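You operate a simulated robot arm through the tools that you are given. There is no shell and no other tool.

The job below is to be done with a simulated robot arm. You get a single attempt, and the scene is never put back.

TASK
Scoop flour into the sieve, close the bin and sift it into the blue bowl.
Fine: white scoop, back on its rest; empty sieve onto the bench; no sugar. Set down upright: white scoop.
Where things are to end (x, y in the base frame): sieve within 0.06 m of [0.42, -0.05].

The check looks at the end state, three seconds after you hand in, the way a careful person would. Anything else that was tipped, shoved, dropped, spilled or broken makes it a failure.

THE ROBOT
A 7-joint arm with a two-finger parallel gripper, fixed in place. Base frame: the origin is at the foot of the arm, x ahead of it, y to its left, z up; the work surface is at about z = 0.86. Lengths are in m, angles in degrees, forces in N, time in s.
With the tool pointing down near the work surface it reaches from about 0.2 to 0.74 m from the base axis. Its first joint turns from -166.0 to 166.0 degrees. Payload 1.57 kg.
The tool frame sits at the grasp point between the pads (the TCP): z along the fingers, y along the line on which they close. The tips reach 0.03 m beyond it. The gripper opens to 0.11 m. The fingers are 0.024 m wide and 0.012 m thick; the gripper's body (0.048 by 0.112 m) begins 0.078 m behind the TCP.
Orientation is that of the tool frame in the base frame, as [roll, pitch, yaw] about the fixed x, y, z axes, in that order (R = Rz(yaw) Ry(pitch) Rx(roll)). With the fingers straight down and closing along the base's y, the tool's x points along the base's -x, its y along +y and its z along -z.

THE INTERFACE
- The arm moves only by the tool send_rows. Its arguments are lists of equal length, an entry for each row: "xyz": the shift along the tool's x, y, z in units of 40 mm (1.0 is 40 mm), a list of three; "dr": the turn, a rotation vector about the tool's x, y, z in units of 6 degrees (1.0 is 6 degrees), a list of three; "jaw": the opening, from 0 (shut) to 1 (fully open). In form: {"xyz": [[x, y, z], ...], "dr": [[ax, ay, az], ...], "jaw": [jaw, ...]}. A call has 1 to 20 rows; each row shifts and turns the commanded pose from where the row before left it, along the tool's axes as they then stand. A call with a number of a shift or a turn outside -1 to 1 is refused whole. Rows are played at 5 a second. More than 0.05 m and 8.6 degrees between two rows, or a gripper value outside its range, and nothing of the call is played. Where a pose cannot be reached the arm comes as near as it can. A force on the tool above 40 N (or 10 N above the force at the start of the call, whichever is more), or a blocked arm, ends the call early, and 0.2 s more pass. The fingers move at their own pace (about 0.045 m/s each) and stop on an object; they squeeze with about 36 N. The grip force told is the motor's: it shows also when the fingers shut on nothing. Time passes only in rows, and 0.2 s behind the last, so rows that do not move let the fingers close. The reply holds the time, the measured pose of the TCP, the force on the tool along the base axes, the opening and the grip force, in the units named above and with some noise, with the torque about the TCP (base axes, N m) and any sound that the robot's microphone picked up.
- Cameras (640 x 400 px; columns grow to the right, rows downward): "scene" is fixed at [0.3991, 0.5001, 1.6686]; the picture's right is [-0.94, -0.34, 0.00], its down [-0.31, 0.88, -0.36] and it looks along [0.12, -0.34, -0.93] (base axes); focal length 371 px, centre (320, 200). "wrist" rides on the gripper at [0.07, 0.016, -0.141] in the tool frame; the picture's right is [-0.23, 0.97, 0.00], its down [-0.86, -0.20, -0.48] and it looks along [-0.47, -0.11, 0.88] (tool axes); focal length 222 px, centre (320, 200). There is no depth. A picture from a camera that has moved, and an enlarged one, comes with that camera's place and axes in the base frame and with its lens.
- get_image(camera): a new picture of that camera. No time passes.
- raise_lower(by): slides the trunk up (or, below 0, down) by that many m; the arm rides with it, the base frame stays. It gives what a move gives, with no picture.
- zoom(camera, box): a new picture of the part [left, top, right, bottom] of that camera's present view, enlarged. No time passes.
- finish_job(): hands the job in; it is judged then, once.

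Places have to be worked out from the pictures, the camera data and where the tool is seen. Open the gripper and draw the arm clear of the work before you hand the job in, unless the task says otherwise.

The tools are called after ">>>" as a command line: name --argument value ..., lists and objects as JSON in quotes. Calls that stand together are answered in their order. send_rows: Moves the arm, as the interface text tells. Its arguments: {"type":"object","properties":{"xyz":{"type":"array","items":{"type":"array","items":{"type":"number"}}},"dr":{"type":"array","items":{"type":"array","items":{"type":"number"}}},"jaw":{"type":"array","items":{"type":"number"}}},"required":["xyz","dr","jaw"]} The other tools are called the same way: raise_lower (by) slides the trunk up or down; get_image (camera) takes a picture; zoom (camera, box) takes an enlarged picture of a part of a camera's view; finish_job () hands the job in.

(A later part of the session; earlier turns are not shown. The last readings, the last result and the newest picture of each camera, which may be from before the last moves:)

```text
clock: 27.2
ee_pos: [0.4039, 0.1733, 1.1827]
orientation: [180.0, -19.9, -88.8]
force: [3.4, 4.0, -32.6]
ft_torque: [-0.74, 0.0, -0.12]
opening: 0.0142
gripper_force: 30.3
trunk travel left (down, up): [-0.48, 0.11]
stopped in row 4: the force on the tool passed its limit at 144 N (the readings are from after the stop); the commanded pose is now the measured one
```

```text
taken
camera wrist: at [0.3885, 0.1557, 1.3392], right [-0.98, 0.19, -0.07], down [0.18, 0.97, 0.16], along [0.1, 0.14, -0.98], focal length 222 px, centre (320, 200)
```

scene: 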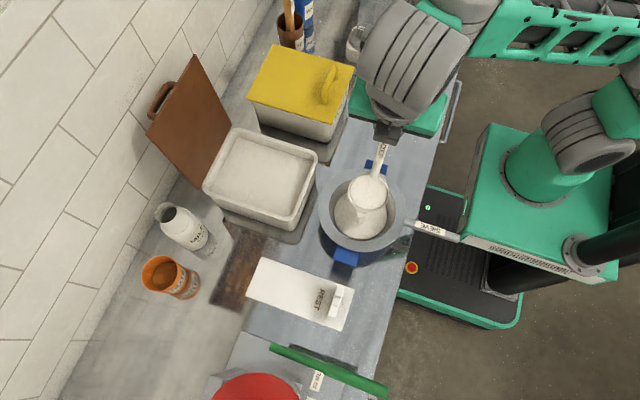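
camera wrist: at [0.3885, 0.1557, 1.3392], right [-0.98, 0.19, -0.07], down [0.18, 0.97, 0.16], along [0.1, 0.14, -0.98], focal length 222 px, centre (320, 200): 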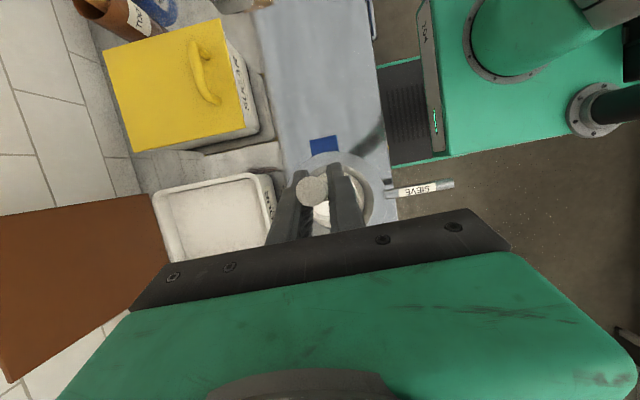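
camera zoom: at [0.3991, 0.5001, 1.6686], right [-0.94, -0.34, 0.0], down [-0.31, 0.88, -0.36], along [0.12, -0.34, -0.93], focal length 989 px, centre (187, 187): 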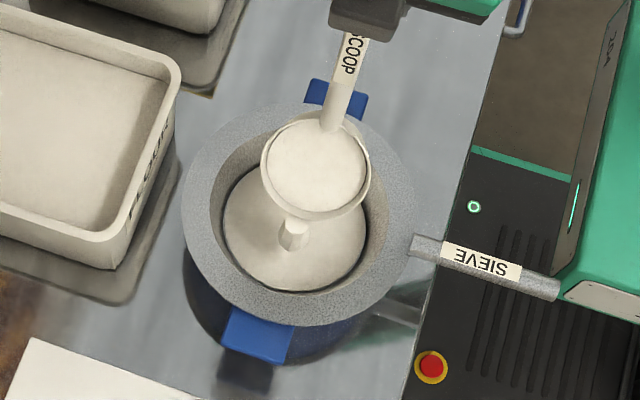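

Sieve and bowl look undisturbed, and flour has begun streaming into the sieve. The contact seems to be the gripper body against the arm's own wrist link. I'll back the tilt off slightly to relieve it and let time pass.

>>> send_rows --xyz '[[0.12, 0, 0.083], [0, 0, 0], [0, 0, 0]]' --dr '[[0, -0.32, 0], [0, 0, 0], [0, 0, 0]]' --jaw '[0, 0, 0]'

>>> zoom --camera "scene" --box '[310, 130, 430, 280]'

>>> get_image --camera "scene"

```text
clock: 28.0
ee_pos: [0.4041, 0.1688, 1.181]
orientation: [179.8, -18.0, -88.8]
force: [0.7, 0.8, -0.7]
ft_torque: [-0.02, -0.03, 0.0]
opening: 0.0143
gripper_force: 30.4
trunk travel left (down, up): [-0.48, 0.11]
```

```text
2.67 times, centred on (370, 205) of scene
camera zoom: at [0.3991, 0.5001, 1.6686], right [-0.94, -0.34, 0.0], down [-0.31, 0.88, -0.36], along [0.12, -0.34, -0.93], focal length 989 px, centre (187, 187)
```

zoom: 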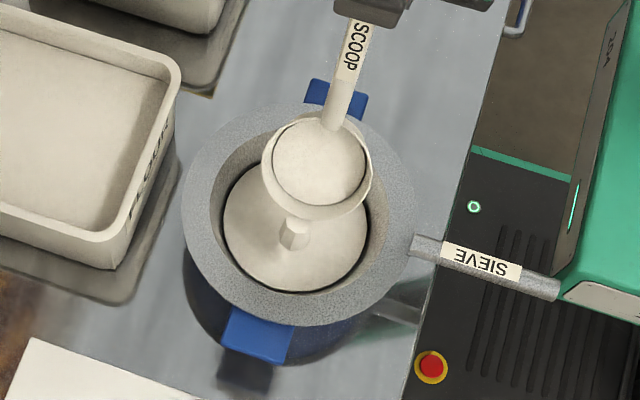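

```text
taken
```

scene: 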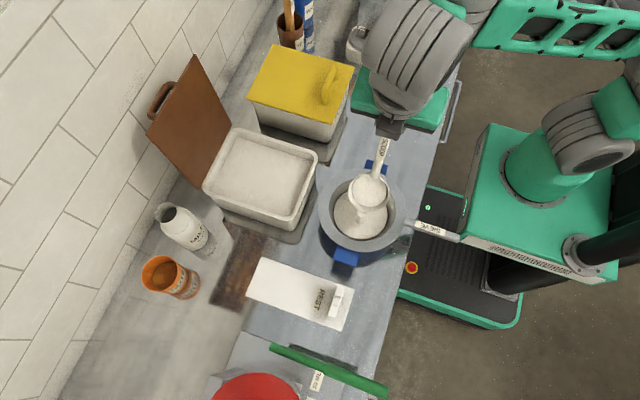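

Contact is relieved and flour keeps pouring steadily into the sieve. I'll hold here to let it drain.

>>> send_rows --xyz '[[0, 0, 0], [0, 0, 0], [0, 0, 0], [0, 0, 0], [0, 0, 0], [0, 0, 0], [0, 0, 0], [0, 0, 0], [0, 0, 0], [0, 0, 0]]' --dr '[[0, 0, 0], [0, 0, 0], [0, 0, 0], [0, 0, 0], [0, 0, 0], [0, 0, 0], [0, 0, 0], [0, 0, 0], [0, 0, 0], [0, 0, 0]]' --jaw '[0, 0, 0, 0, 0, 0, 0, 0, 0, 0]'

>>> zoom --camera "scene" --box '[310, 130, 430, 280]'

```text
clock: 30.2
ee_pos: [0.4042, 0.1678, 1.1808]
orientation: [179.8, -18.0, -88.8]
force: [0.2, 0.5, -1.2]
ft_torque: [-0.06, -0.03, 0.0]
opening: 0.0139
gripper_force: 30.6
trunk travel left (down, up): [-0.48, 0.11]
```

```text
2.67 times, centred on (370, 205) of scene
camera zoom: at [0.3991, 0.5001, 1.6686], right [-0.94, -0.34, 0.0], down [-0.31, 0.88, -0.36], along [0.12, -0.34, -0.93], focal length 989 px, centre (187, 187)
```

zoom: 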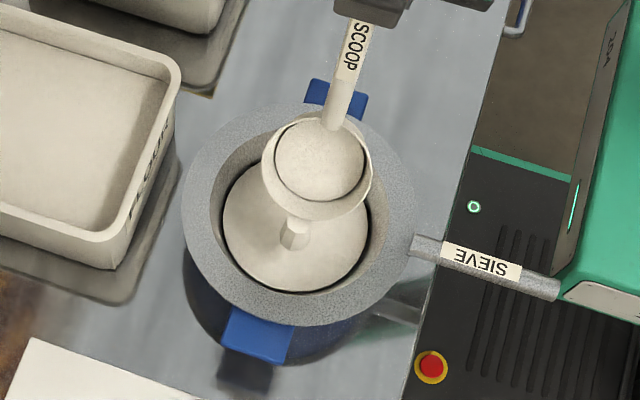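

Flow is slow at ~46°, so more tilt is needed, but the arm folds against itself at this trunk height. I'll level back to ~26° to stop the flow, raise the trunk (shoulder higher gives more fold room), lower the arm by the same amount, and tip again.

>>> send_rows --xyz '[[0.3128, 0, 0.2174], [0.3128, 0, 0.2174], [0.3128, 0, 0.2174], [0.3128, 0, 0.2174]]' --dr '[[0, -0.833, 0], [0, -0.833, 0], [0, -0.833, 0], [0, -0.833, 0]]' --jaw '[0, 0, 0, 0]'

>>> raise_lower --by 0.1

>>> zoom --camera "scene" --box '[310, 130, 430, 280]'

```text
clock: 31.2
ee_pos: [0.4053, 0.1129, 1.155]
orientation: [-179.9, 2.2, -88.8]
force: [0.6, -0.5, -0.3]
ft_torque: [-0.04, 0.0, -0.02]
opening: 0.0143
gripper_force: 30.7
trunk travel left (down, up): [-0.48, 0.11]
```

```text
clock: 32.5
ee_pos: [0.4057, 0.1134, 1.2559]
orientation: [179.9, 2.0, -88.9]
force: [-0.4, -0.3, -1.3]
ft_torque: [-0.1, 0.01, -0.01]
opening: 0.0139
gripper_force: 30.5
trunk travel left (down, up): [-0.58, 0.01]
```

```text
2.67 times, centred on (370, 205) of scene
camera zoom: at [0.3991, 0.5001, 1.6686], right [-0.94, -0.34, 0.0], down [-0.31, 0.88, -0.36], along [0.12, -0.34, -0.93], focal length 989 px, centre (187, 187)
```

zoom: 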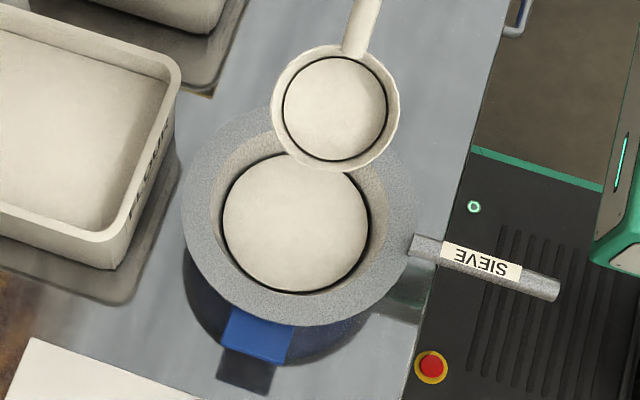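

Now lower the arm 10 cm so the scoop returns just over the sieve with the shoulder higher.

>>> send_rows --xyz '[[0.022, 0, 0.625], [0.022, 0, 0.625], [0.022, 0, 0.625], [0.022, 0, 0.625]]' --dr '[[0, 0, 0], [0, 0, 0], [0, 0, 0], [0, 0, 0]]' --jaw '[0, 0, 0, 0]'

>>> get_image --camera "scene"

```text
clock: 33.5
ee_pos: [0.406, 0.1138, 1.1559]
orientation: [179.9, 2.0, -88.9]
force: [0.3, -0.3, -0.8]
ft_torque: [-0.06, -0.01, 0.01]
opening: 0.0144
gripper_force: 30.2
trunk travel left (down, up): [-0.58, 0.01]
```

```text
taken
```

scene: 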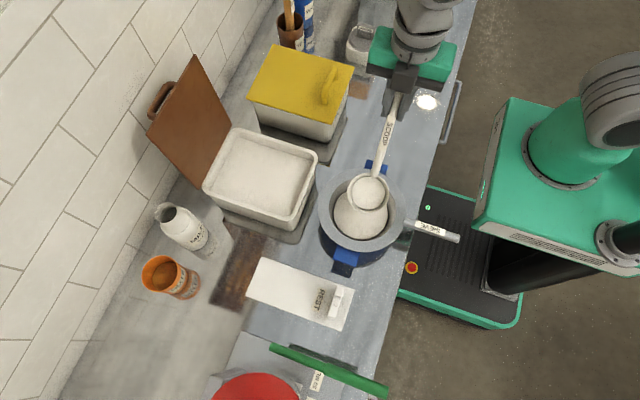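

Tip again toward ~48°, going slower near the angle that previously stopped.

>>> send_rows --xyz '[[-0.3575, 0, -0.2485], [-0.3575, 0, -0.2485], [-0.3575, 0, -0.2485], [-0.188, 0, -0.13], [-0.188, 0, -0.13], [-0.188, 0, -0.13], [-0.188, 0, -0.13]]' --dr '[[0, 0.952, 0], [0, 0.952, 0], [0, 0.952, 0], [0, 0.5, 0], [0, 0.5, 0], [0, 0.5, 0], [0, 0.5, 0]]' --jaw '[0, 0, 0, 0, 0, 0, 0]'

>>> get_image --camera "scene"

```text
clock: 35.1
ee_pos: [0.41, 0.168, 1.1688]
orientation: [179.8, -24.2, -88.8]
force: [-0.8, -0.1, -0.9]
ft_torque: [0.0, 0.04, 0.0]
opening: 0.0141
gripper_force: 29.8
out of reach, approached as far as the arm can: row 1, 2, 6, 7
trunk travel left (down, up): [-0.58, 0.01]
```

```text
taken
```

scene: 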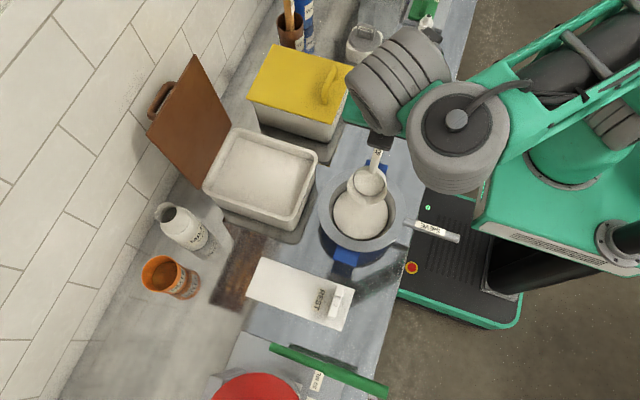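

Now at ~52° with no contact. Hold to let it flow and check the scoop.

>>> send_rows --xyz '[[0, 0, 0], [0, 0, 0], [0, 0, 0], [0, 0, 0], [0, 0, 0], [0, 0, 0], [0, 0, 0], [0, 0, 0], [0, 0, 0], [0, 0, 0]]' --dr '[[0, 0, 0], [0, 0, 0], [0, 0, 0], [0, 0, 0], [0, 0, 0], [0, 0, 0], [0, 0, 0], [0, 0, 0], [0, 0, 0], [0, 0, 0]]' --jaw '[0, 0, 0, 0, 0, 0, 0, 0, 0, 0]'

>>> zoom --camera "scene" --box '[310, 130, 430, 280]'

>>> get_image --camera "wrist"

```text
clock: 37.3
ee_pos: [0.4097, 0.1682, 1.1686]
orientation: [179.8, -24.1, -88.8]
force: [0.1, 0.5, -0.3]
ft_torque: [0.01, 0.01, -0.01]
opening: 0.0139
gripper_force: 30.2
trunk travel left (down, up): [-0.58, 0.01]
```

```text
2.67 times, centred on (370, 205) of scene
camera zoom: at [0.3991, 0.5001, 1.6686], right [-0.94, -0.34, 0.0], down [-0.31, 0.88, -0.36], along [0.12, -0.34, -0.93], focal length 989 px, centre (187, 187)
```

zoom: 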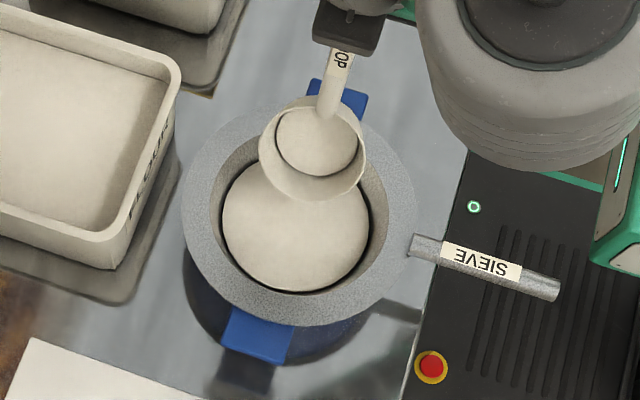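

```text
taken
camera wrist: at [0.3943, 0.1619, 1.3259], right [-0.98, 0.19, -0.09], down [0.18, 0.98, 0.09], along [0.1, 0.07, -0.99], focal length 222 px, centre (320, 200)
```

wrist: 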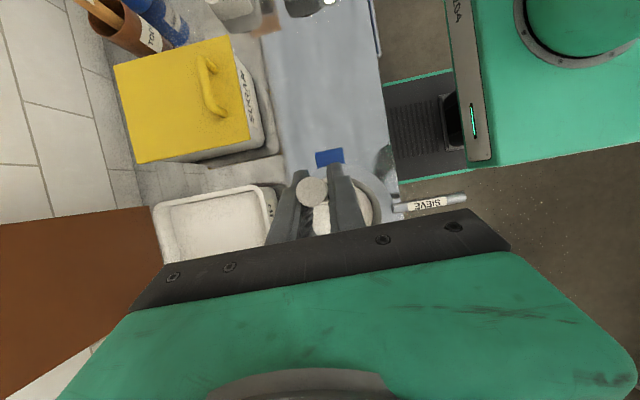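

About a third remains in the scoop, and retention depends on tilt, so a steeper angle is needed. I'll level to ~35° (below the flow angle), lift slightly, and swing the scoop 180° about the vertical over the sieve so tipping unfolds the wrist instead of folding it.

>>> send_rows --xyz '[[0.355, 0, 0.247], [0.355, 0, 0.247], [0.355, 0, 0.247], [-0.296, 0.06, -0.45], [-0.296, 0.06, -0.45]]' --dr '[[0, -0.945, 0], [0, -0.945, 0], [0, -0.945, 0], [0, 0, 0], [0, 0, 0]]' --jaw '[0, 0, 0, 0, 0]'

>>> zoom --camera "scene" --box '[280, 80, 480, 290]'

```text
clock: 38.5
ee_pos: [0.4054, 0.1489, 1.1854]
orientation: [179.8, -7.0, -88.9]
force: [-0.9, 0.2, -1.3]
ft_torque: [-0.06, 0.0, 0.0]
opening: 0.0144
gripper_force: 29.6
trunk travel left (down, up): [-0.58, 0.01]
```

```text
1.90 times, centred on (380, 185) of scene
camera zoom: at [0.3991, 0.5001, 1.6686], right [-0.94, -0.34, 0.0], down [-0.31, 0.88, -0.36], along [0.12, -0.34, -0.93], focal length 707 px, centre (206, 229)
```

zoom: 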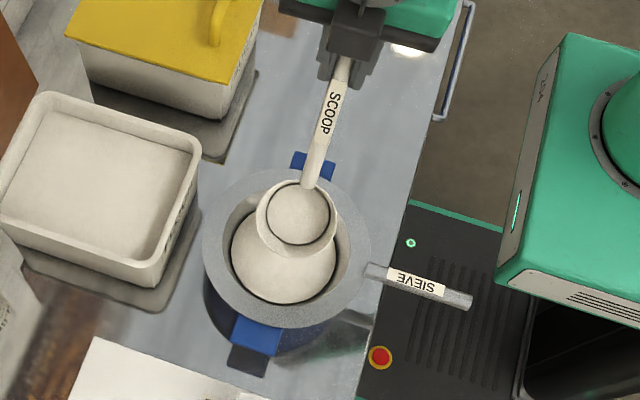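

Scoop centre is now at (0.405, 0.229, 1.03), tool nearly vertical. Swing −90° about the vertical axis through the scoop.

>>> send_rows --xyz '[[0, 0.211, 0], [0, 0.211, 0], [0, 0.211, 0], [0, 0.211, 0], [0, 0.211, 0], [0, 0.211, 0], [0, 0.211, 0], [0, 0.211, 0], [0, 0.211, 0], [0, 0.211, 0], [0, 0.211, 0], [0, 0.211, 0], [0, 0.211, 0], [0, 0.211, 0], [0, 0.211, 0]]' --dr '[[-0.122, 0, 0.992], [-0.122, 0, 0.992], [-0.122, 0, 0.992], [-0.122, 0, 0.992], [-0.122, 0, 0.992], [-0.122, 0, 0.992], [-0.122, 0, 0.992], [-0.122, 0, 0.992], [-0.122, 0, 0.992], [-0.122, 0, 0.992], [-0.122, 0, 0.992], [-0.122, 0, 0.992], [-0.122, 0, 0.992], [-0.122, 0, 0.992], [-0.122, 0, 0.992]]' --jaw '[0, 0, 0, 0, 0, 0, 0, 0, 0, 0, 0, 0, 0, 0, 0]'

>>> get_image --camera "scene"

```text
clock: 41.7
ee_pos: [0.3188, 0.2215, 1.1865]
orientation: [-179.9, -7.1, -178.9]
force: [0.3, -0.1, -1.6]
ft_torque: [0.0, 0.09, -0.01]
opening: 0.0142
gripper_force: 30.6
trunk travel left (down, up): [-0.58, 0.01]
```

```text
taken
```

scene: 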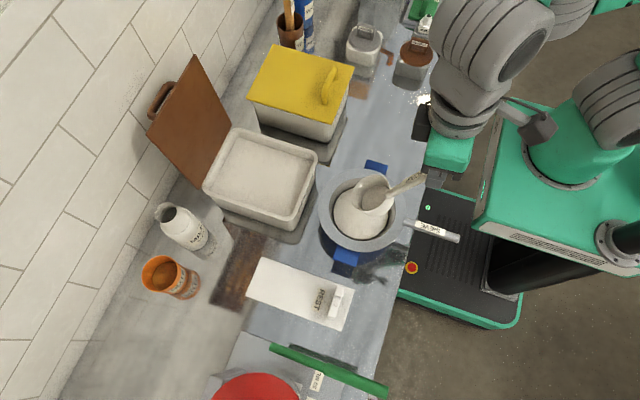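

Swing is tracking well and the scoop stays over the sieve. Continue the other −90°.

>>> send_rows --xyz '[[0, 0.211, 0], [0, 0.211, 0], [0, 0.211, 0], [0, 0.211, 0], [0, 0.211, 0], [0, 0.211, 0], [0, 0.211, 0], [0, 0.211, 0], [0, 0.211, 0], [0, 0.211, 0], [0, 0.211, 0], [0, 0.211, 0], [0, 0.211, 0], [0, 0.211, 0], [0, 0.211, 0]]' --dr '[[-0.122, 0, 0.992], [-0.122, 0, 0.992], [-0.122, 0, 0.992], [-0.122, 0, 0.992], [-0.122, 0, 0.992], [-0.122, 0, 0.992], [-0.122, 0, 0.992], [-0.122, 0, 0.992], [-0.122, 0, 0.992], [-0.122, 0, 0.992], [-0.122, 0, 0.992], [-0.122, 0, 0.992], [-0.122, 0, 0.992], [-0.122, 0, 0.992], [-0.122, 0, 0.992]]' --jaw '[0, 0, 0, 0, 0, 0, 0, 0, 0, 0, 0, 0, 0, 0, 0]'

>>> get_image --camera "scene"

```text
clock: 44.9
ee_pos: [0.3942, 0.3085, 1.1875]
orientation: [-179.9, -6.9, 91.2]
force: [0.2, -0.4, -0.4]
ft_torque: [0.06, 0.01, -0.02]
opening: 0.0141
gripper_force: 30.4
trunk travel left (down, up): [-0.58, 0.01]
```

```text
taken
```

scene: 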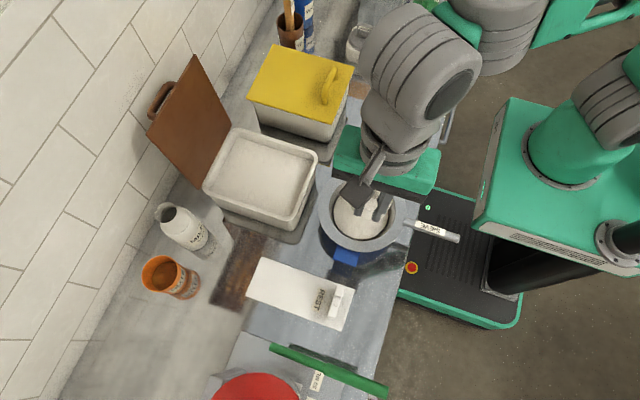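

Scoop points −y over the sieve. Now tip about the bowl centre in this unfolding direction.

>>> send_rows --xyz '[[-0.3575, -0.2, -0.1], [-0.3575, 0, -0.2485], [-0.3575, 0, -0.2485], [-0.3575, 0, -0.2485], [-0.3575, 0, -0.2485], [-0.3575, 0, -0.2485]]' --dr '[[0, 0.952, 0], [0, 0.952, 0], [0, 0.952, 0], [0, 0.952, 0], [0, 0.952, 0], [0, 0.952, 0]]' --jaw '[0, 0, 0, 0, 0, 0]'

>>> get_image --camera "scene"

>>> zoom --camera "scene" --box '[280, 80, 480, 290]'

```text
clock: 46.3
ee_pos: [0.3903, 0.2065, 1.204]
orientation: [-179.7, -41.3, 91.3]
force: [0.0, 0.0, -1.5]
ft_torque: [-0.02, 0.06, -0.01]
opening: 0.0137
gripper_force: 30.8
trunk travel left (down, up): [-0.58, 0.01]
```

```text
taken
```

scene: 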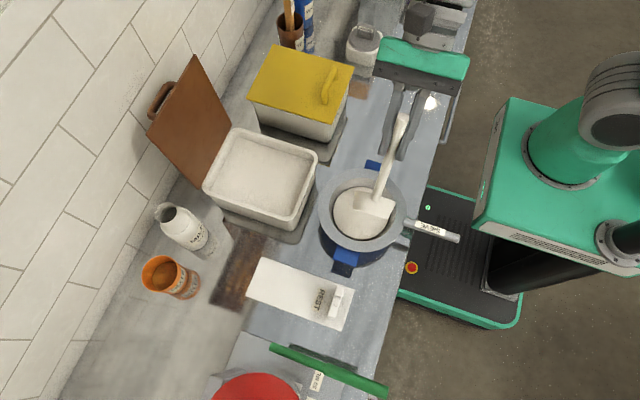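

```text
1.90 times, centred on (380, 185) of scene
camera zoom: at [0.3991, 0.5001, 1.6686], right [-0.94, -0.34, 0.0], down [-0.31, 0.88, -0.36], along [0.12, -0.34, -0.93], focal length 707 px, centre (206, 229)
```

zoom: 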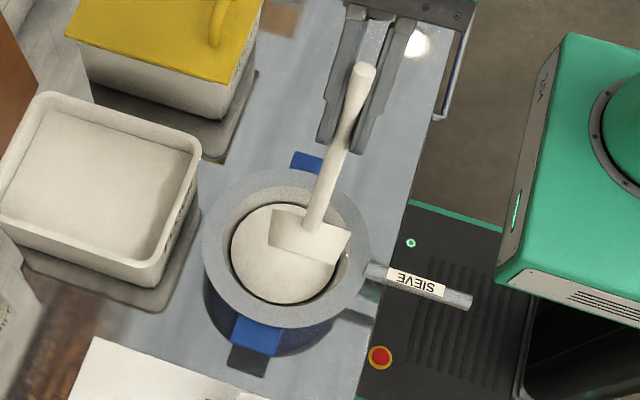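

That works well (~69° now). Continue to ~109° to empty it, nudging x back toward the sieve centre.

>>> send_rows --xyz '[[-0.3575, 0.1, -0.2485], [-0.3575, 0.1, -0.2485], [-0.3575, 0.1, -0.2485], [-0.3575, 0, -0.2485], [-0.3575, 0, -0.2485], [-0.3575, 0, -0.2485], [-0.3575, 0, -0.2485], [0, 0, 0], [0, 0, 0], [0, 0, 0], [0, 0, 0], [0, 0, 0]]' --dr '[[0, 0.952, 0], [0, 0.952, 0], [0, 0.952, 0], [0, 0.952, 0], [0, 0.952, 0], [0, 0.952, 0], [0, 0.952, 0], [0, 0, 0], [0, 0, 0], [0, 0, 0], [0, 0, 0], [0, 0, 0]]' --jaw '[0, 0, 0, 0, 0, 0, 0, 0, 0, 0, 0, 0]'

>>> get_image --camera "scene"

>>> get_image --camera "wrist"

```text
clock: 48.9
ee_pos: [0.3305, 0.1508, 1.0623]
orientation: [-179.1, -81.1, 90.4]
force: [-2.7, 0.9, 4.3]
ft_torque: [0.87, 0.08, 0.24]
opening: 0.0143
gripper_force: 30.3
out of reach, approached as far as the arm can: row 3, 4, 5, 6, 7
trunk travel left (down, up): [-0.58, 0.01]
```

```text
taken
```

scene: 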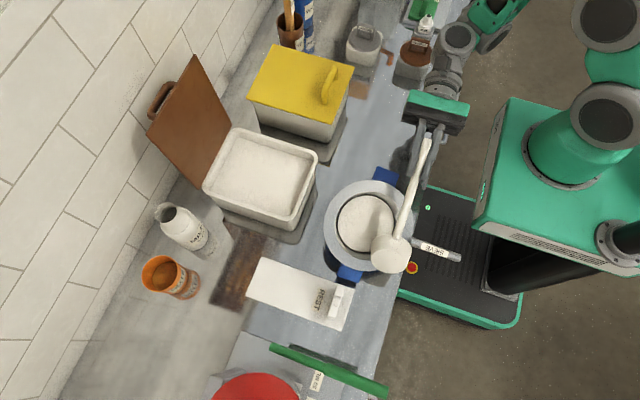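

```text
taken
camera wrist: at [0.3505, 0.0213, 1.1537], right [0.97, -0.01, -0.23], down [-0.19, -0.61, -0.77], along [-0.13, 0.79, -0.6], focal length 222 px, centre (320, 200)
```

wrist: 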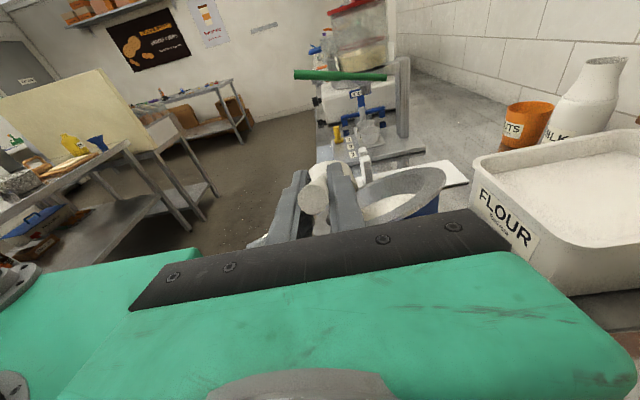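

The arm's reach limit pulled the scoop off-path and it is now against the sieve's handle side. I need a close look before moving.

>>> zoom --camera "scene" --box '[300, 140, 480, 300]'

>>> zoom --camera "wrist" --box '[240, 120, 480, 270]'

```text
2.50 times, centred on (390, 220) of scene
camera zoom: at [0.3991, 0.5001, 1.6686], right [-0.94, -0.34, 0.0], down [-0.31, 0.88, -0.36], along [0.12, -0.34, -0.93], focal length 928 px, centre (145, 150)
```

zoom: 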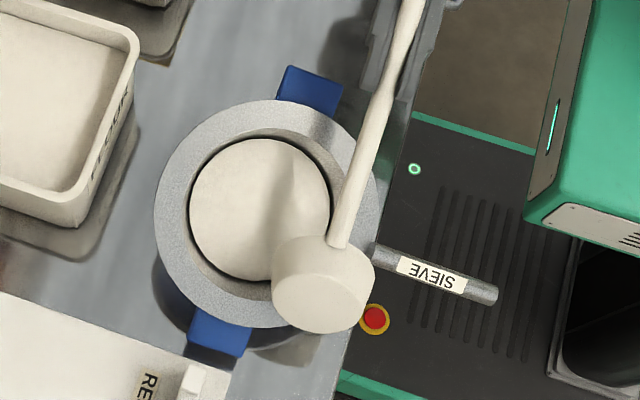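

```text
2.67 times, centred on (360, 195) of wrist
camera zoom: at [0.3505, 0.0213, 1.1537], right [0.97, -0.01, -0.23], down [-0.19, -0.61, -0.77], along [-0.13, 0.79, -0.6], focal length 592 px, centre (213, 213)
```

zoom: 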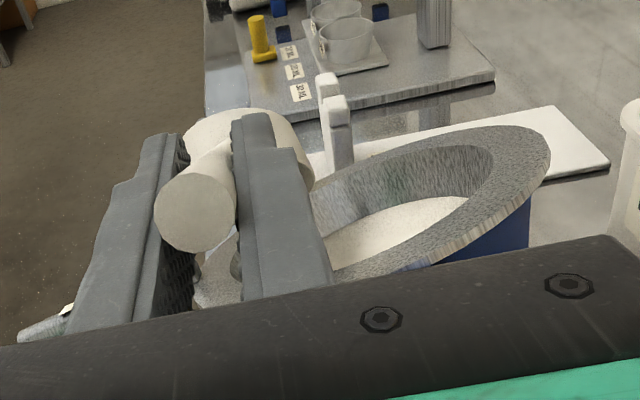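

The bowl and sieve together got nudged about 3 cm (sieve centre now ≈ (0.382, 0.255)), still upright. I'll lift the scoop straight up off the rim first in a small step.

>>> send_rows --xyz '[[0.5, 0, 0]]' --dr '[[0, 0, 0]]' --jaw '[0]'

>>> zoom --camera "scene" --box '[300, 140, 480, 300]'

```text
clock: 49.3
ee_pos: [0.3351, 0.1508, 1.0755]
orientation: [-178.3, -81.0, 89.6]
force: [-0.1, 0.7, -0.5]
ft_torque: [-0.08, 0.01, 0.03]
opening: 0.0142
gripper_force: 30.6
out of reach, approached as far as the arm can: row 1
trunk travel left (down, up): [-0.58, 0.01]
```

```text
2.50 times, centred on (390, 220) of scene
camera zoom: at [0.3991, 0.5001, 1.6686], right [-0.94, -0.34, 0.0], down [-0.31, 0.88, -0.36], along [0.12, -0.34, -0.93], focal length 928 px, centre (145, 150)
```

zoom: 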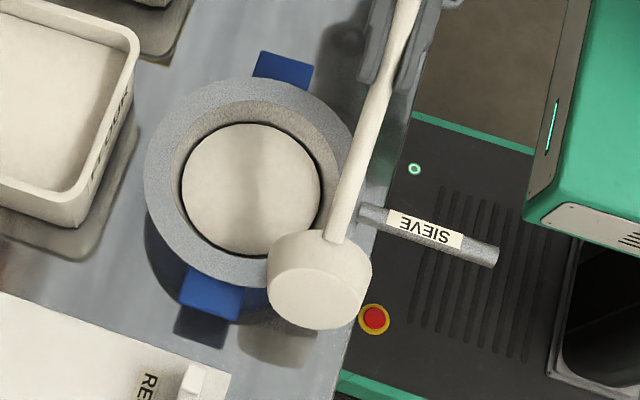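

Contact released, and the bowl with sieve settled back to its original spot (it had only been tipped slightly). Now back out: raise first, then un-tilt toward the earlier reachable pose over the sieve.

>>> send_rows --xyz '[[0.738, 0.2, -0.138], [0.728, 0.2, -0.183], [0.673, 0.2, 0.033], [0.56, 0.2, 0.013], [0.373, 0.2, 0.123], [0.343, 0.2, 0.108], [0.303, 0.2, 0.12]]' --dr '[[0, -0.5, 0], [0, -0.667, 0], [0, -1, 0], [0, -1, 0], [0, -1, 0], [0, -1, 0], [0, -1, 0]]' --jaw '[0, 0, 0, 0, 0, 0, 0]'

>>> get_image --camera "scene"

>>> zoom --camera "scene" --box '[300, 140, 480, 300]'

```text
clock: 50.9
ee_pos: [0.3782, 0.2121, 1.1858]
orientation: [-179.7, -44.0, 91.1]
force: [0.6, -0.1, 0.8]
ft_torque: [-0.05, 0.0, 0.0]
opening: 0.0145
gripper_force: 30.6
out of reach, approached as far as the arm can: row 1
trunk travel left (down, up): [-0.58, 0.01]
```

```text
taken
```

scene: 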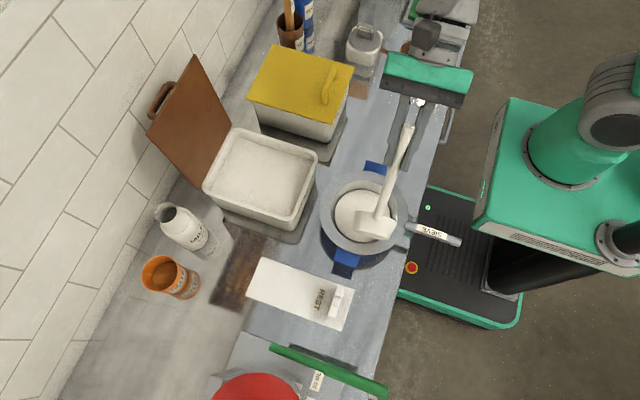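

```text
2.50 times, centred on (390, 220) of scene
camera zoom: at [0.3991, 0.5001, 1.6686], right [-0.94, -0.34, 0.0], down [-0.31, 0.88, -0.36], along [0.12, -0.34, -0.93], focal length 928 px, centre (145, 150)
```

zoom: 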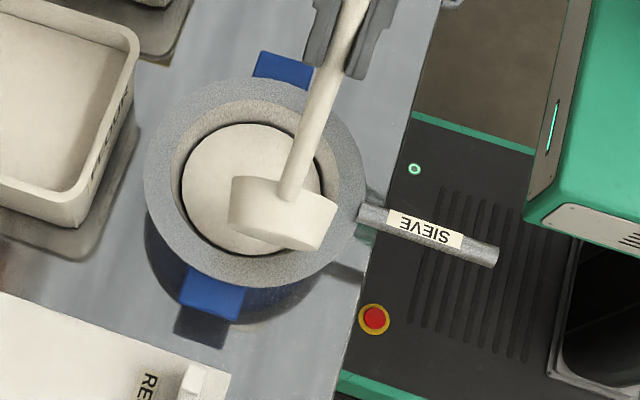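

Bowl and sieve are in place and the bench looks clean. Un-tilt the scoop about its bowl to check whether it's empty.

>>> send_rows --xyz '[[0.3575, 0.07, 0.2485], [0.3575, 0.07, 0.2485], [0.3575, 0.07, 0.2485], [0.3575, 0.07, 0.2485], [0.3575, 0.07, 0.2485], [0.3575, 0.07, 0.2485]]' --dr '[[0, -0.952, 0], [0, -0.952, 0], [0, -0.952, 0], [0, -0.952, 0], [0, -0.952, 0], [0, -0.952, 0]]' --jaw '[0, 0, 0, 0, 0, 0]'

>>> get_image --camera "scene"

>>> get_image --camera "wrist"

```text
clock: 52.3
ee_pos: [0.3916, 0.3139, 1.1769]
orientation: [-179.8, -9.7, 91.2]
force: [0.6, 0.0, -0.3]
ft_torque: [0.03, 0.03, 0.01]
opening: 0.0144
gripper_force: 30.0
trunk travel left (down, up): [-0.58, 0.01]
```

```text
taken
```

scene: 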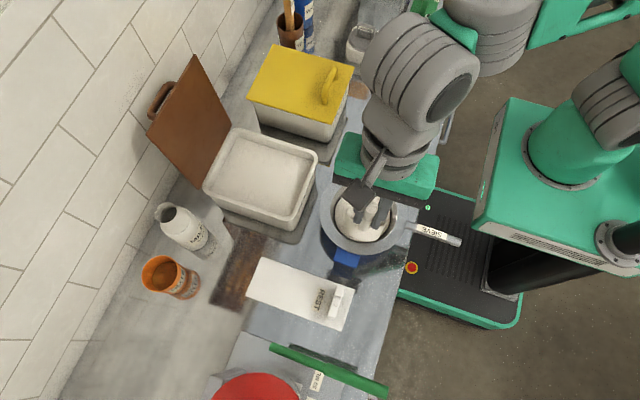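

```text
taken
camera wrist: at [0.4077, 0.3593, 1.3274], right [0.98, -0.2, -0.04], down [-0.18, -0.93, 0.33], along [-0.11, -0.31, -0.94], focal length 222 px, centre (320, 200)
```

wrist: 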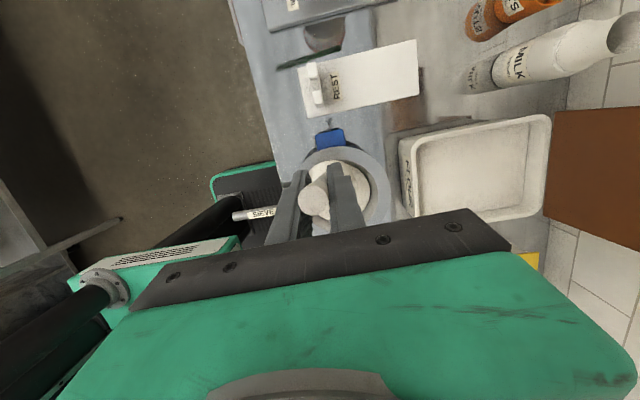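

I can't see inside the scoop from here. Swing it back +90° over the sieve (still tilted 37° so any residue stays over the sieve) to view it.

>>> send_rows --xyz '[[0, -0.193, 0], [0, -0.193, 0], [0, -0.193, 0], [0, -0.193, 0], [0, -0.193, 0], [0, -0.193, 0], [0, -0.193, 0], [0, -0.193, 0], [0, -0.193, 0], [0, -0.193, 0], [0, -0.193, 0], [0, -0.193, 0], [0, -0.193, 0], [0, -0.193, 0], [0, -0.193, 0]]' --dr '[[0.1685, 0, -0.9857], [0.1685, 0, -0.9857], [0.1685, 0, -0.9857], [0.1685, 0, -0.9857], [0.1685, 0, -0.9857], [0.1685, 0, -0.9857], [0.1685, 0, -0.9857], [0.1685, 0, -0.9857], [0.1685, 0, -0.9857], [0.1685, 0, -0.9857], [0.1685, 0, -0.9857], [0.1685, 0, -0.9857], [0.1685, 0, -0.9857], [0.1685, 0, -0.9857], [0.1685, 0, -0.9857]]' --jaw '[0, 0, 0, 0, 0, 0, 0, 0, 0, 0, 0, 0, 0, 0, 0]'

>>> get_image --camera "scene"

>>> zoom --camera "scene" --box '[300, 140, 480, 300]'

```text
clock: 55.5
ee_pos: [0.316, 0.2402, 1.1774]
orientation: [179.8, -9.8, -178.5]
force: [-0.2, 0.7, -0.2]
ft_torque: [0.01, -0.01, 0.02]
opening: 0.0142
gripper_force: 30.4
trunk travel left (down, up): [-0.58, 0.01]
```

```text
taken
```

scene: 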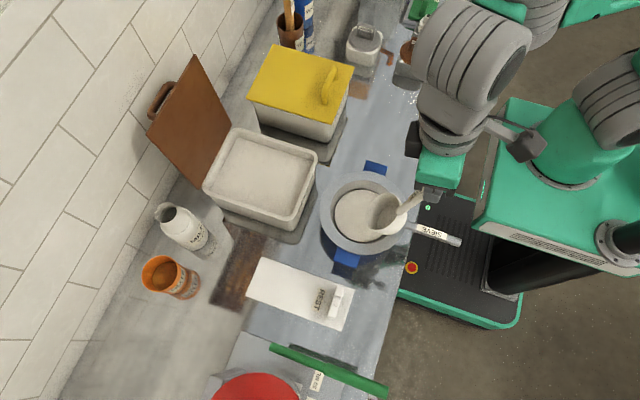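

```text
2.50 times, centred on (390, 220) of scene
camera zoom: at [0.3991, 0.5001, 1.6686], right [-0.94, -0.34, 0.0], down [-0.31, 0.88, -0.36], along [0.12, -0.34, -0.93], focal length 928 px, centre (145, 150)
```

zoom: 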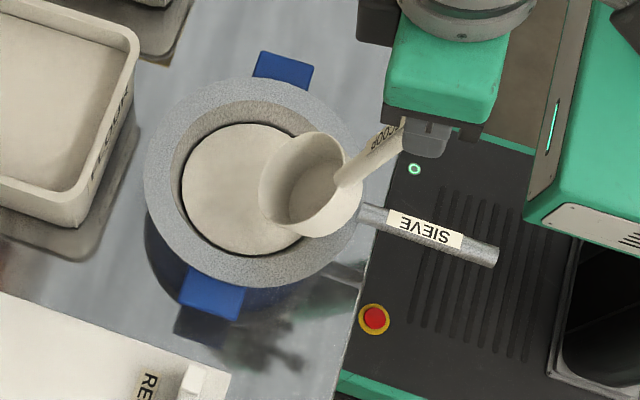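

The scoop is empty and the sieve holds the flour. Now return the scoop: lift, move over to y≈0.42 while un-tilting to the original grip pitch.

>>> send_rows --xyz '[[0.17, 0, -0.98], [0.17, 0, -0.98], [-0.13, 0.64, -0.066], [-0.13, 0.64, -0.066], [-0.13, 0.64, -0.066], [-0.13, 0.64, -0.066], [-0.13, 0.64, -0.066], [-0.13, 0.64, -0.066], [-0.13, 0.64, -0.066]]' --dr '[[0, 0, 0], [0, 0, 0], [0, -0.895, 0.033], [0, -0.895, 0.033], [0, -0.895, 0.033], [0, -0.895, 0.033], [0, -0.895, 0.033], [0, -0.895, 0.033], [0, -0.895, 0.033]]' --jaw '[0, 0, 0, 0, 0, 0, 0, 0, 0]'

>>> get_image --camera "scene"

```text
clock: 57.5
ee_pos: [0.3462, 0.4116, 1.2808]
orientation: [179.6, 27.7, 179.6]
force: [-0.7, 0.4, -0.8]
ft_torque: [-0.04, 0.12, -0.02]
opening: 0.014
gripper_force: 30.7
out of reach, approached as far as the arm can: row 2, 3, 4
trunk travel left (down, up): [-0.58, 0.01]
```

```text
taken
```

scene: 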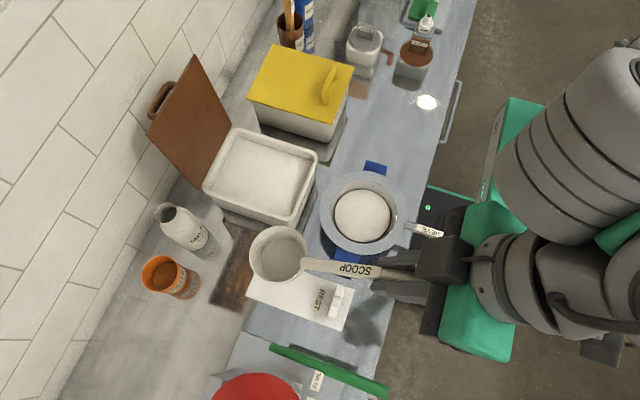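

Nearly at the above-rest pose. Before lowering, I'll check whether the scoop slipped in the grip during the earlier contact.

>>> zoom --camera "scene" --box '[230, 210, 470, 360]'

>>> get_image --camera "wrist"

```text
2.67 times, centred on (350, 285) of scene
camera zoom: at [0.3991, 0.5001, 1.6686], right [-0.94, -0.34, 0.0], down [-0.31, 0.88, -0.36], along [0.12, -0.34, -0.93], focal length 989 px, centre (240, -27)
```

zoom: 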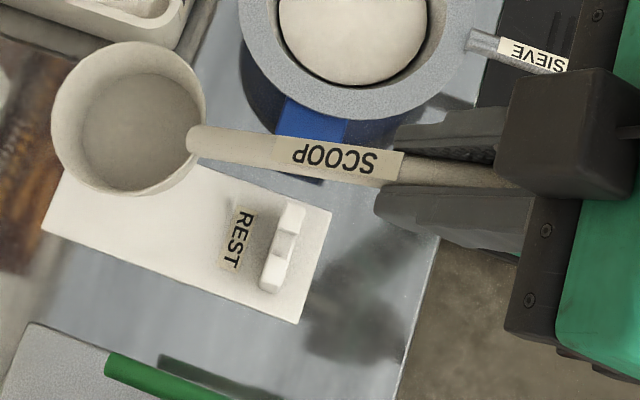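

```text
taken
camera wrist: at [0.2192, 0.4285, 1.3731], right [0.2, 0.97, 0.11], down [0.53, -0.21, 0.82], along [0.82, -0.11, -0.56], focal length 222 px, centre (320, 200)
```

wrist: 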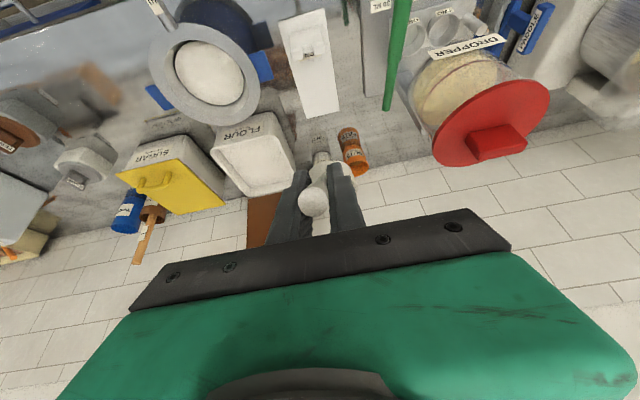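

Comparing views, the scoop has rotated about 7° nose-down within the grip. I'll correct position and lower with the trunk partway, then try adding 7° of backward tilt to bring the scoop level.

>>> send_rows --xyz '[[-0.05, 0.2, 0.02], [0, 0, 0]]' --dr '[[0.1, 0, -0.08], [0, 0, 0]]' --jaw '[0, 0]'

>>> raise_lower --by -0.22

>>> send_rows --xyz '[[0, 0, 0], [0, 0, 0], [0, 0, 0]]' --dr '[[0, -0.6, 0], [0, -0.6, 0], [0, 0, 0]]' --jaw '[0, 0, 0]'

>>> get_image --camera "wrist"

>>> zoom --camera "scene" --box '[230, 210, 470, 360]'

```text
clock: 58.1
ee_pos: [0.3496, 0.4203, 1.282]
orientation: [-179.6, 27.8, -179.8]
force: [0.2, 0.4, 0.0]
ft_torque: [0.0, 0.04, 0.04]
opening: 0.014
gripper_force: 30.0
trunk travel left (down, up): [-0.58, 0.01]
```

```text
clock: 60.5
ee_pos: [0.3496, 0.4197, 1.0612]
orientation: [-179.6, 27.6, -179.9]
force: [0.4, 1.4, -0.6]
ft_torque: [-0.01, 0.07, 0.02]
opening: 0.0141
gripper_force: 30.4
trunk travel left (down, up): [-0.36, 0.23]
```

```text
clock: 61.3
ee_pos: [0.3534, 0.418, 1.0651]
orientation: [179.8, 30.3, -179.9]
force: [-0.8, -0.2, -0.9]
ft_torque: [-0.01, 0.07, -0.01]
opening: 0.0141
gripper_force: 31.0
out of reach, approached as far as the arm can: row 1, 2
trunk travel left (down, up): [-0.36, 0.23]
```

```text
taken
camera wrist: at [0.2222, 0.4324, 1.1517], right [0.19, 0.97, 0.12], down [0.5, -0.2, 0.84], along [0.84, -0.1, -0.53], focal length 222 px, centre (320, 200)
```

wrist: 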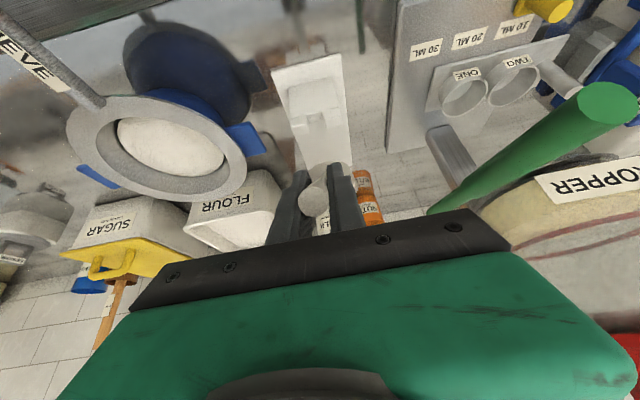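

```text
2.67 times, centred on (350, 285) of scene
camera zoom: at [0.3991, 0.5001, 1.6686], right [-0.94, -0.34, 0.0], down [-0.31, 0.88, -0.36], along [0.12, -0.34, -0.93], focal length 989 px, centre (240, -27)
```

zoom: 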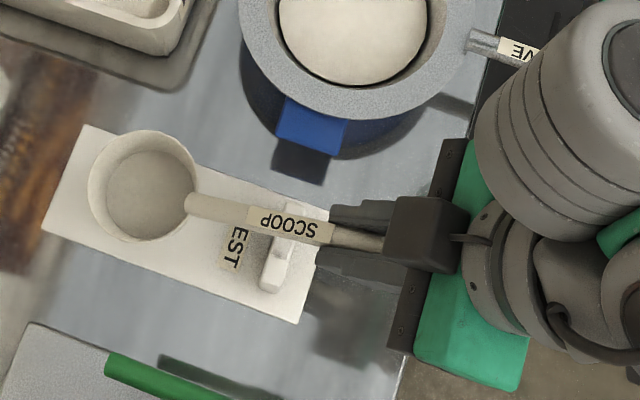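

Reached 30.3° tilt; about 5° nose-down remains, which is fine to settle. Align x/y and lower with the trunk to ~1 cm above contact.

>>> send_rows --xyz '[[-0.06, 0.04, 0.03]]' --dr '[[0, 0, 0]]' --jaw '[0]'

>>> raise_lower --by -0.055

>>> zoom --camera "scene" --box '[240, 240, 400, 340]'

```text
clock: 61.7
ee_pos: [0.3567, 0.419, 1.0652]
orientation: [179.9, 30.2, -179.9]
force: [0.0, -0.3, -0.4]
ft_torque: [-0.01, 0.07, -0.01]
opening: 0.0141
gripper_force: 30.2
trunk travel left (down, up): [-0.36, 0.23]
```

```text
clock: 62.6
ee_pos: [0.3559, 0.4198, 1.0101]
orientation: [179.8, 30.2, -179.8]
force: [0.4, -0.1, -0.6]
ft_torque: [-0.01, 0.07, 0.01]
opening: 0.0142
gripper_force: 30.6
trunk travel left (down, up): [-0.305, 0.285]
```

```text
4.00 times, centred on (320, 290) of scene
camera zoom: at [0.3991, 0.5001, 1.6686], right [-0.94, -0.34, 0.0], down [-0.31, 0.88, -0.36], along [0.12, -0.34, -0.93], focal length 1484 px, centre (320, -160)
```

zoom: 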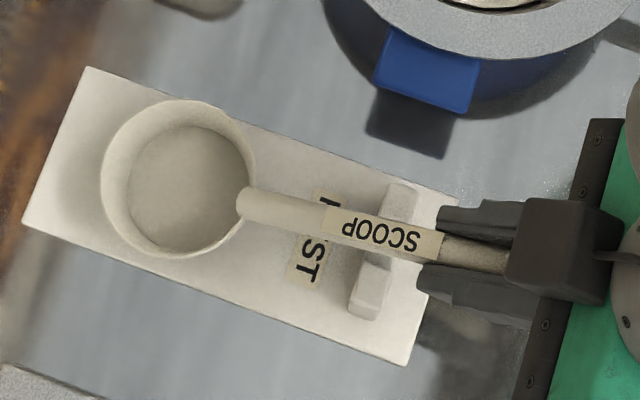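

Aligned with the original position. Lower another 1.3 cm gently and check force.

>>> raise_lower --by -0.013

>>> zoom --camera "scene" --box '[240, 240, 400, 340]'

```text
clock: 63.2
ee_pos: [0.3557, 0.419, 0.9984]
orientation: [179.7, 30.3, -179.8]
force: [0.2, 0.9, 3.2]
ft_torque: [0.06, -0.73, 0.1]
opening: 0.0142
gripper_force: 30.9
trunk travel left (down, up): [-0.292, 0.298]
```

```text
4.00 times, centred on (320, 290) of scene
camera zoom: at [0.3991, 0.5001, 1.6686], right [-0.94, -0.34, 0.0], down [-0.31, 0.88, -0.36], along [0.12, -0.34, -0.93], focal length 1484 px, centre (320, -160)
```

zoom: 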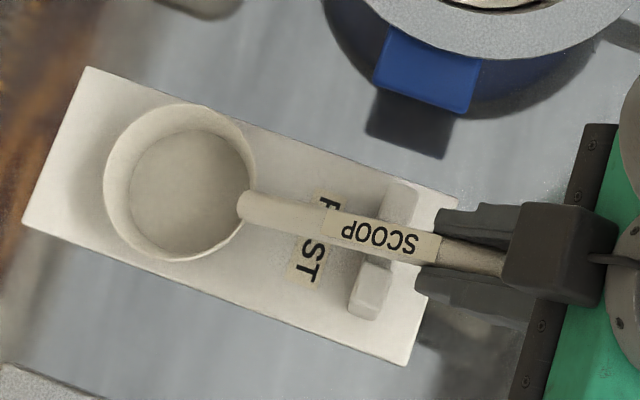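

Cup has touched the rest (≈4 N). Lower a bit more so the scoop pivots flat in the grip.

>>> raise_lower --by -0.009

>>> zoom --camera "scene" --box '[240, 240, 400, 340]'

```text
clock: 63.8
ee_pos: [0.3552, 0.4185, 0.9887]
orientation: [179.8, 30.2, -179.7]
force: [-1.2, 0.3, 3.7]
ft_torque: [0.04, -0.85, 0.1]
opening: 0.0142
gripper_force: 30.1
trunk travel left (down, up): [-0.283, 0.307]
```

```text
4.00 times, centred on (320, 290) of scene
camera zoom: at [0.3991, 0.5001, 1.6686], right [-0.94, -0.34, 0.0], down [-0.31, 0.88, -0.36], along [0.12, -0.34, -0.93], focal length 1484 px, centre (320, -160)
```

zoom: 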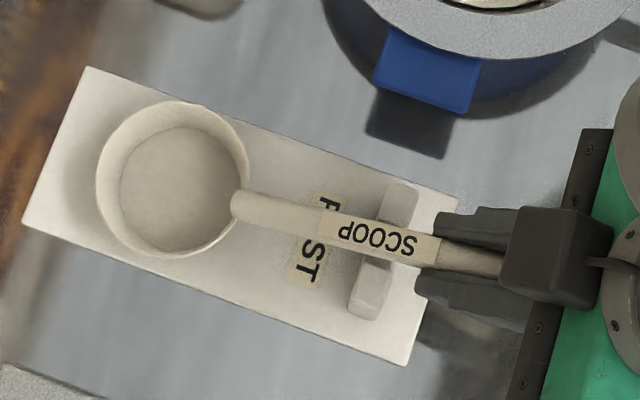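

The scoop is pivoting flat and slid forward ~3 mm. Move down/back the last 6 mm to the original grip point.

>>> send_rows --xyz '[[0.092, 0.01, 0.034], [0.092, 0.01, 0.034]]' --dr '[[0, 0, 0], [0, 0, 0]]' --jaw '[0, 0]'

>>> zoom --camera "scene" --box '[240, 240, 400, 340]'

>>> zoom --camera "wrist" --box '[220, 80, 420, 220]'

```text
clock: 64.4
ee_pos: [0.3525, 0.4193, 0.9832]
orientation: [179.9, 29.8, -179.9]
force: [1.2, 0.6, 4.7]
ft_torque: [0.04, -0.95, 0.01]
opening: 0.014
gripper_force: 30.2
trunk travel left (down, up): [-0.283, 0.307]
```

```text
4.00 times, centred on (320, 290) of scene
camera zoom: at [0.3991, 0.5001, 1.6686], right [-0.94, -0.34, 0.0], down [-0.31, 0.88, -0.36], along [0.12, -0.34, -0.93], focal length 1484 px, centre (320, -160)
```

zoom: 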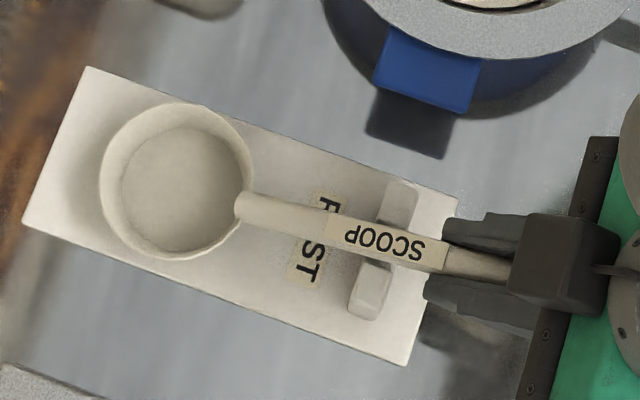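

```text
2.86 times, centred on (320, 150) of wrist
camera zoom: at [0.2204, 0.435, 1.0707], right [0.19, 0.97, 0.11], down [0.5, -0.2, 0.84], along [0.84, -0.11, -0.53], focal length 635 px, centre (320, 343)
```

zoom: 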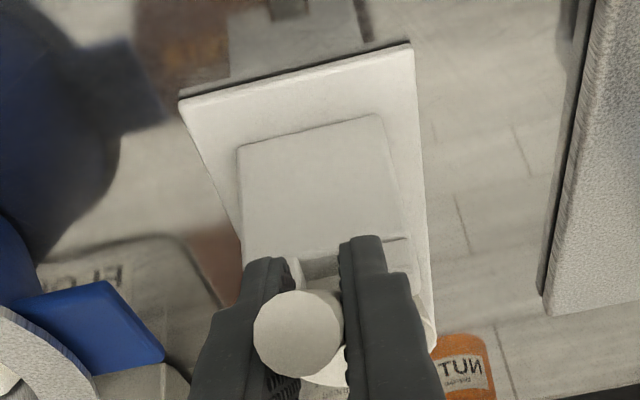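

Very close to its original pose. Open the jaws gradually so the handle settles in the fork.

>>> send_rows --xyz '[[0, 0, 0], [0, 0, 0], [0, 0, 0], [0, 0, 0], [0, 0, 0]]' --dr '[[0, 0, 0], [0, 0, 0], [0, 0, 0], [0, 0, 0], [0, 0, 0]]' --jaw '[0.15, 0.2, 0.35, 0.5, 0.5]'

>>> zoom --camera "scene" --box '[240, 240, 400, 340]'

>>> zoom --camera "wrist" --box '[220, 80, 420, 220]'

```text
clock: 65.6
ee_pos: [0.3522, 0.4202, 0.9824]
orientation: [-180.0, 29.9, -179.8]
force: [0.2, 0.9, -0.5]
ft_torque: [0.0, -0.03, 0.03]
opening: 0.0551
gripper_force: 0.0
trunk travel left (down, up): [-0.283, 0.307]
```

```text
4.00 times, centred on (320, 290) of scene
camera zoom: at [0.3991, 0.5001, 1.6686], right [-0.94, -0.34, 0.0], down [-0.31, 0.88, -0.36], along [0.12, -0.34, -0.93], focal length 1484 px, centre (320, -160)
```

zoom: 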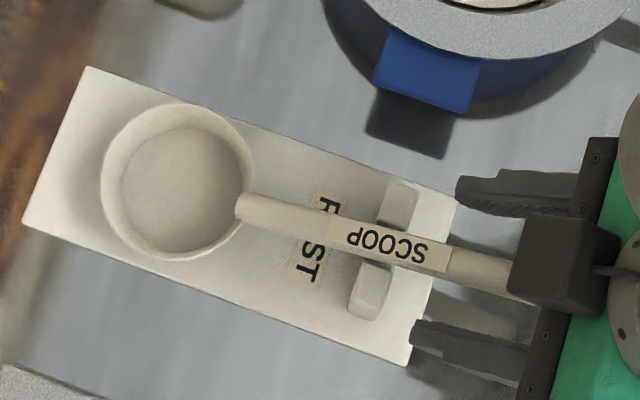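

```text
2.86 times, centred on (320, 150) of wrist
camera zoom: at [0.2204, 0.4353, 1.0705], right [0.19, 0.97, 0.11], down [0.5, -0.2, 0.84], along [0.84, -0.11, -0.53], focal length 635 px, centre (320, 343)
```

zoom: 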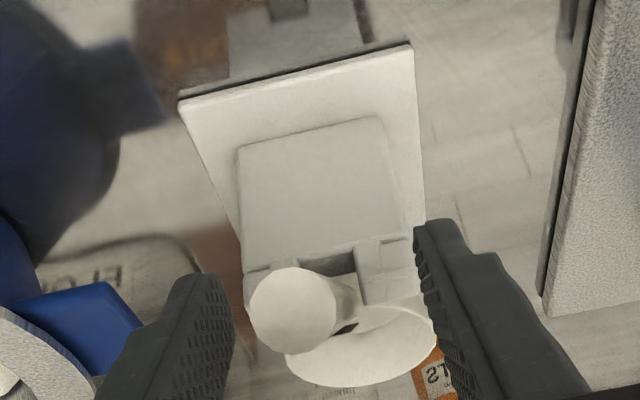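

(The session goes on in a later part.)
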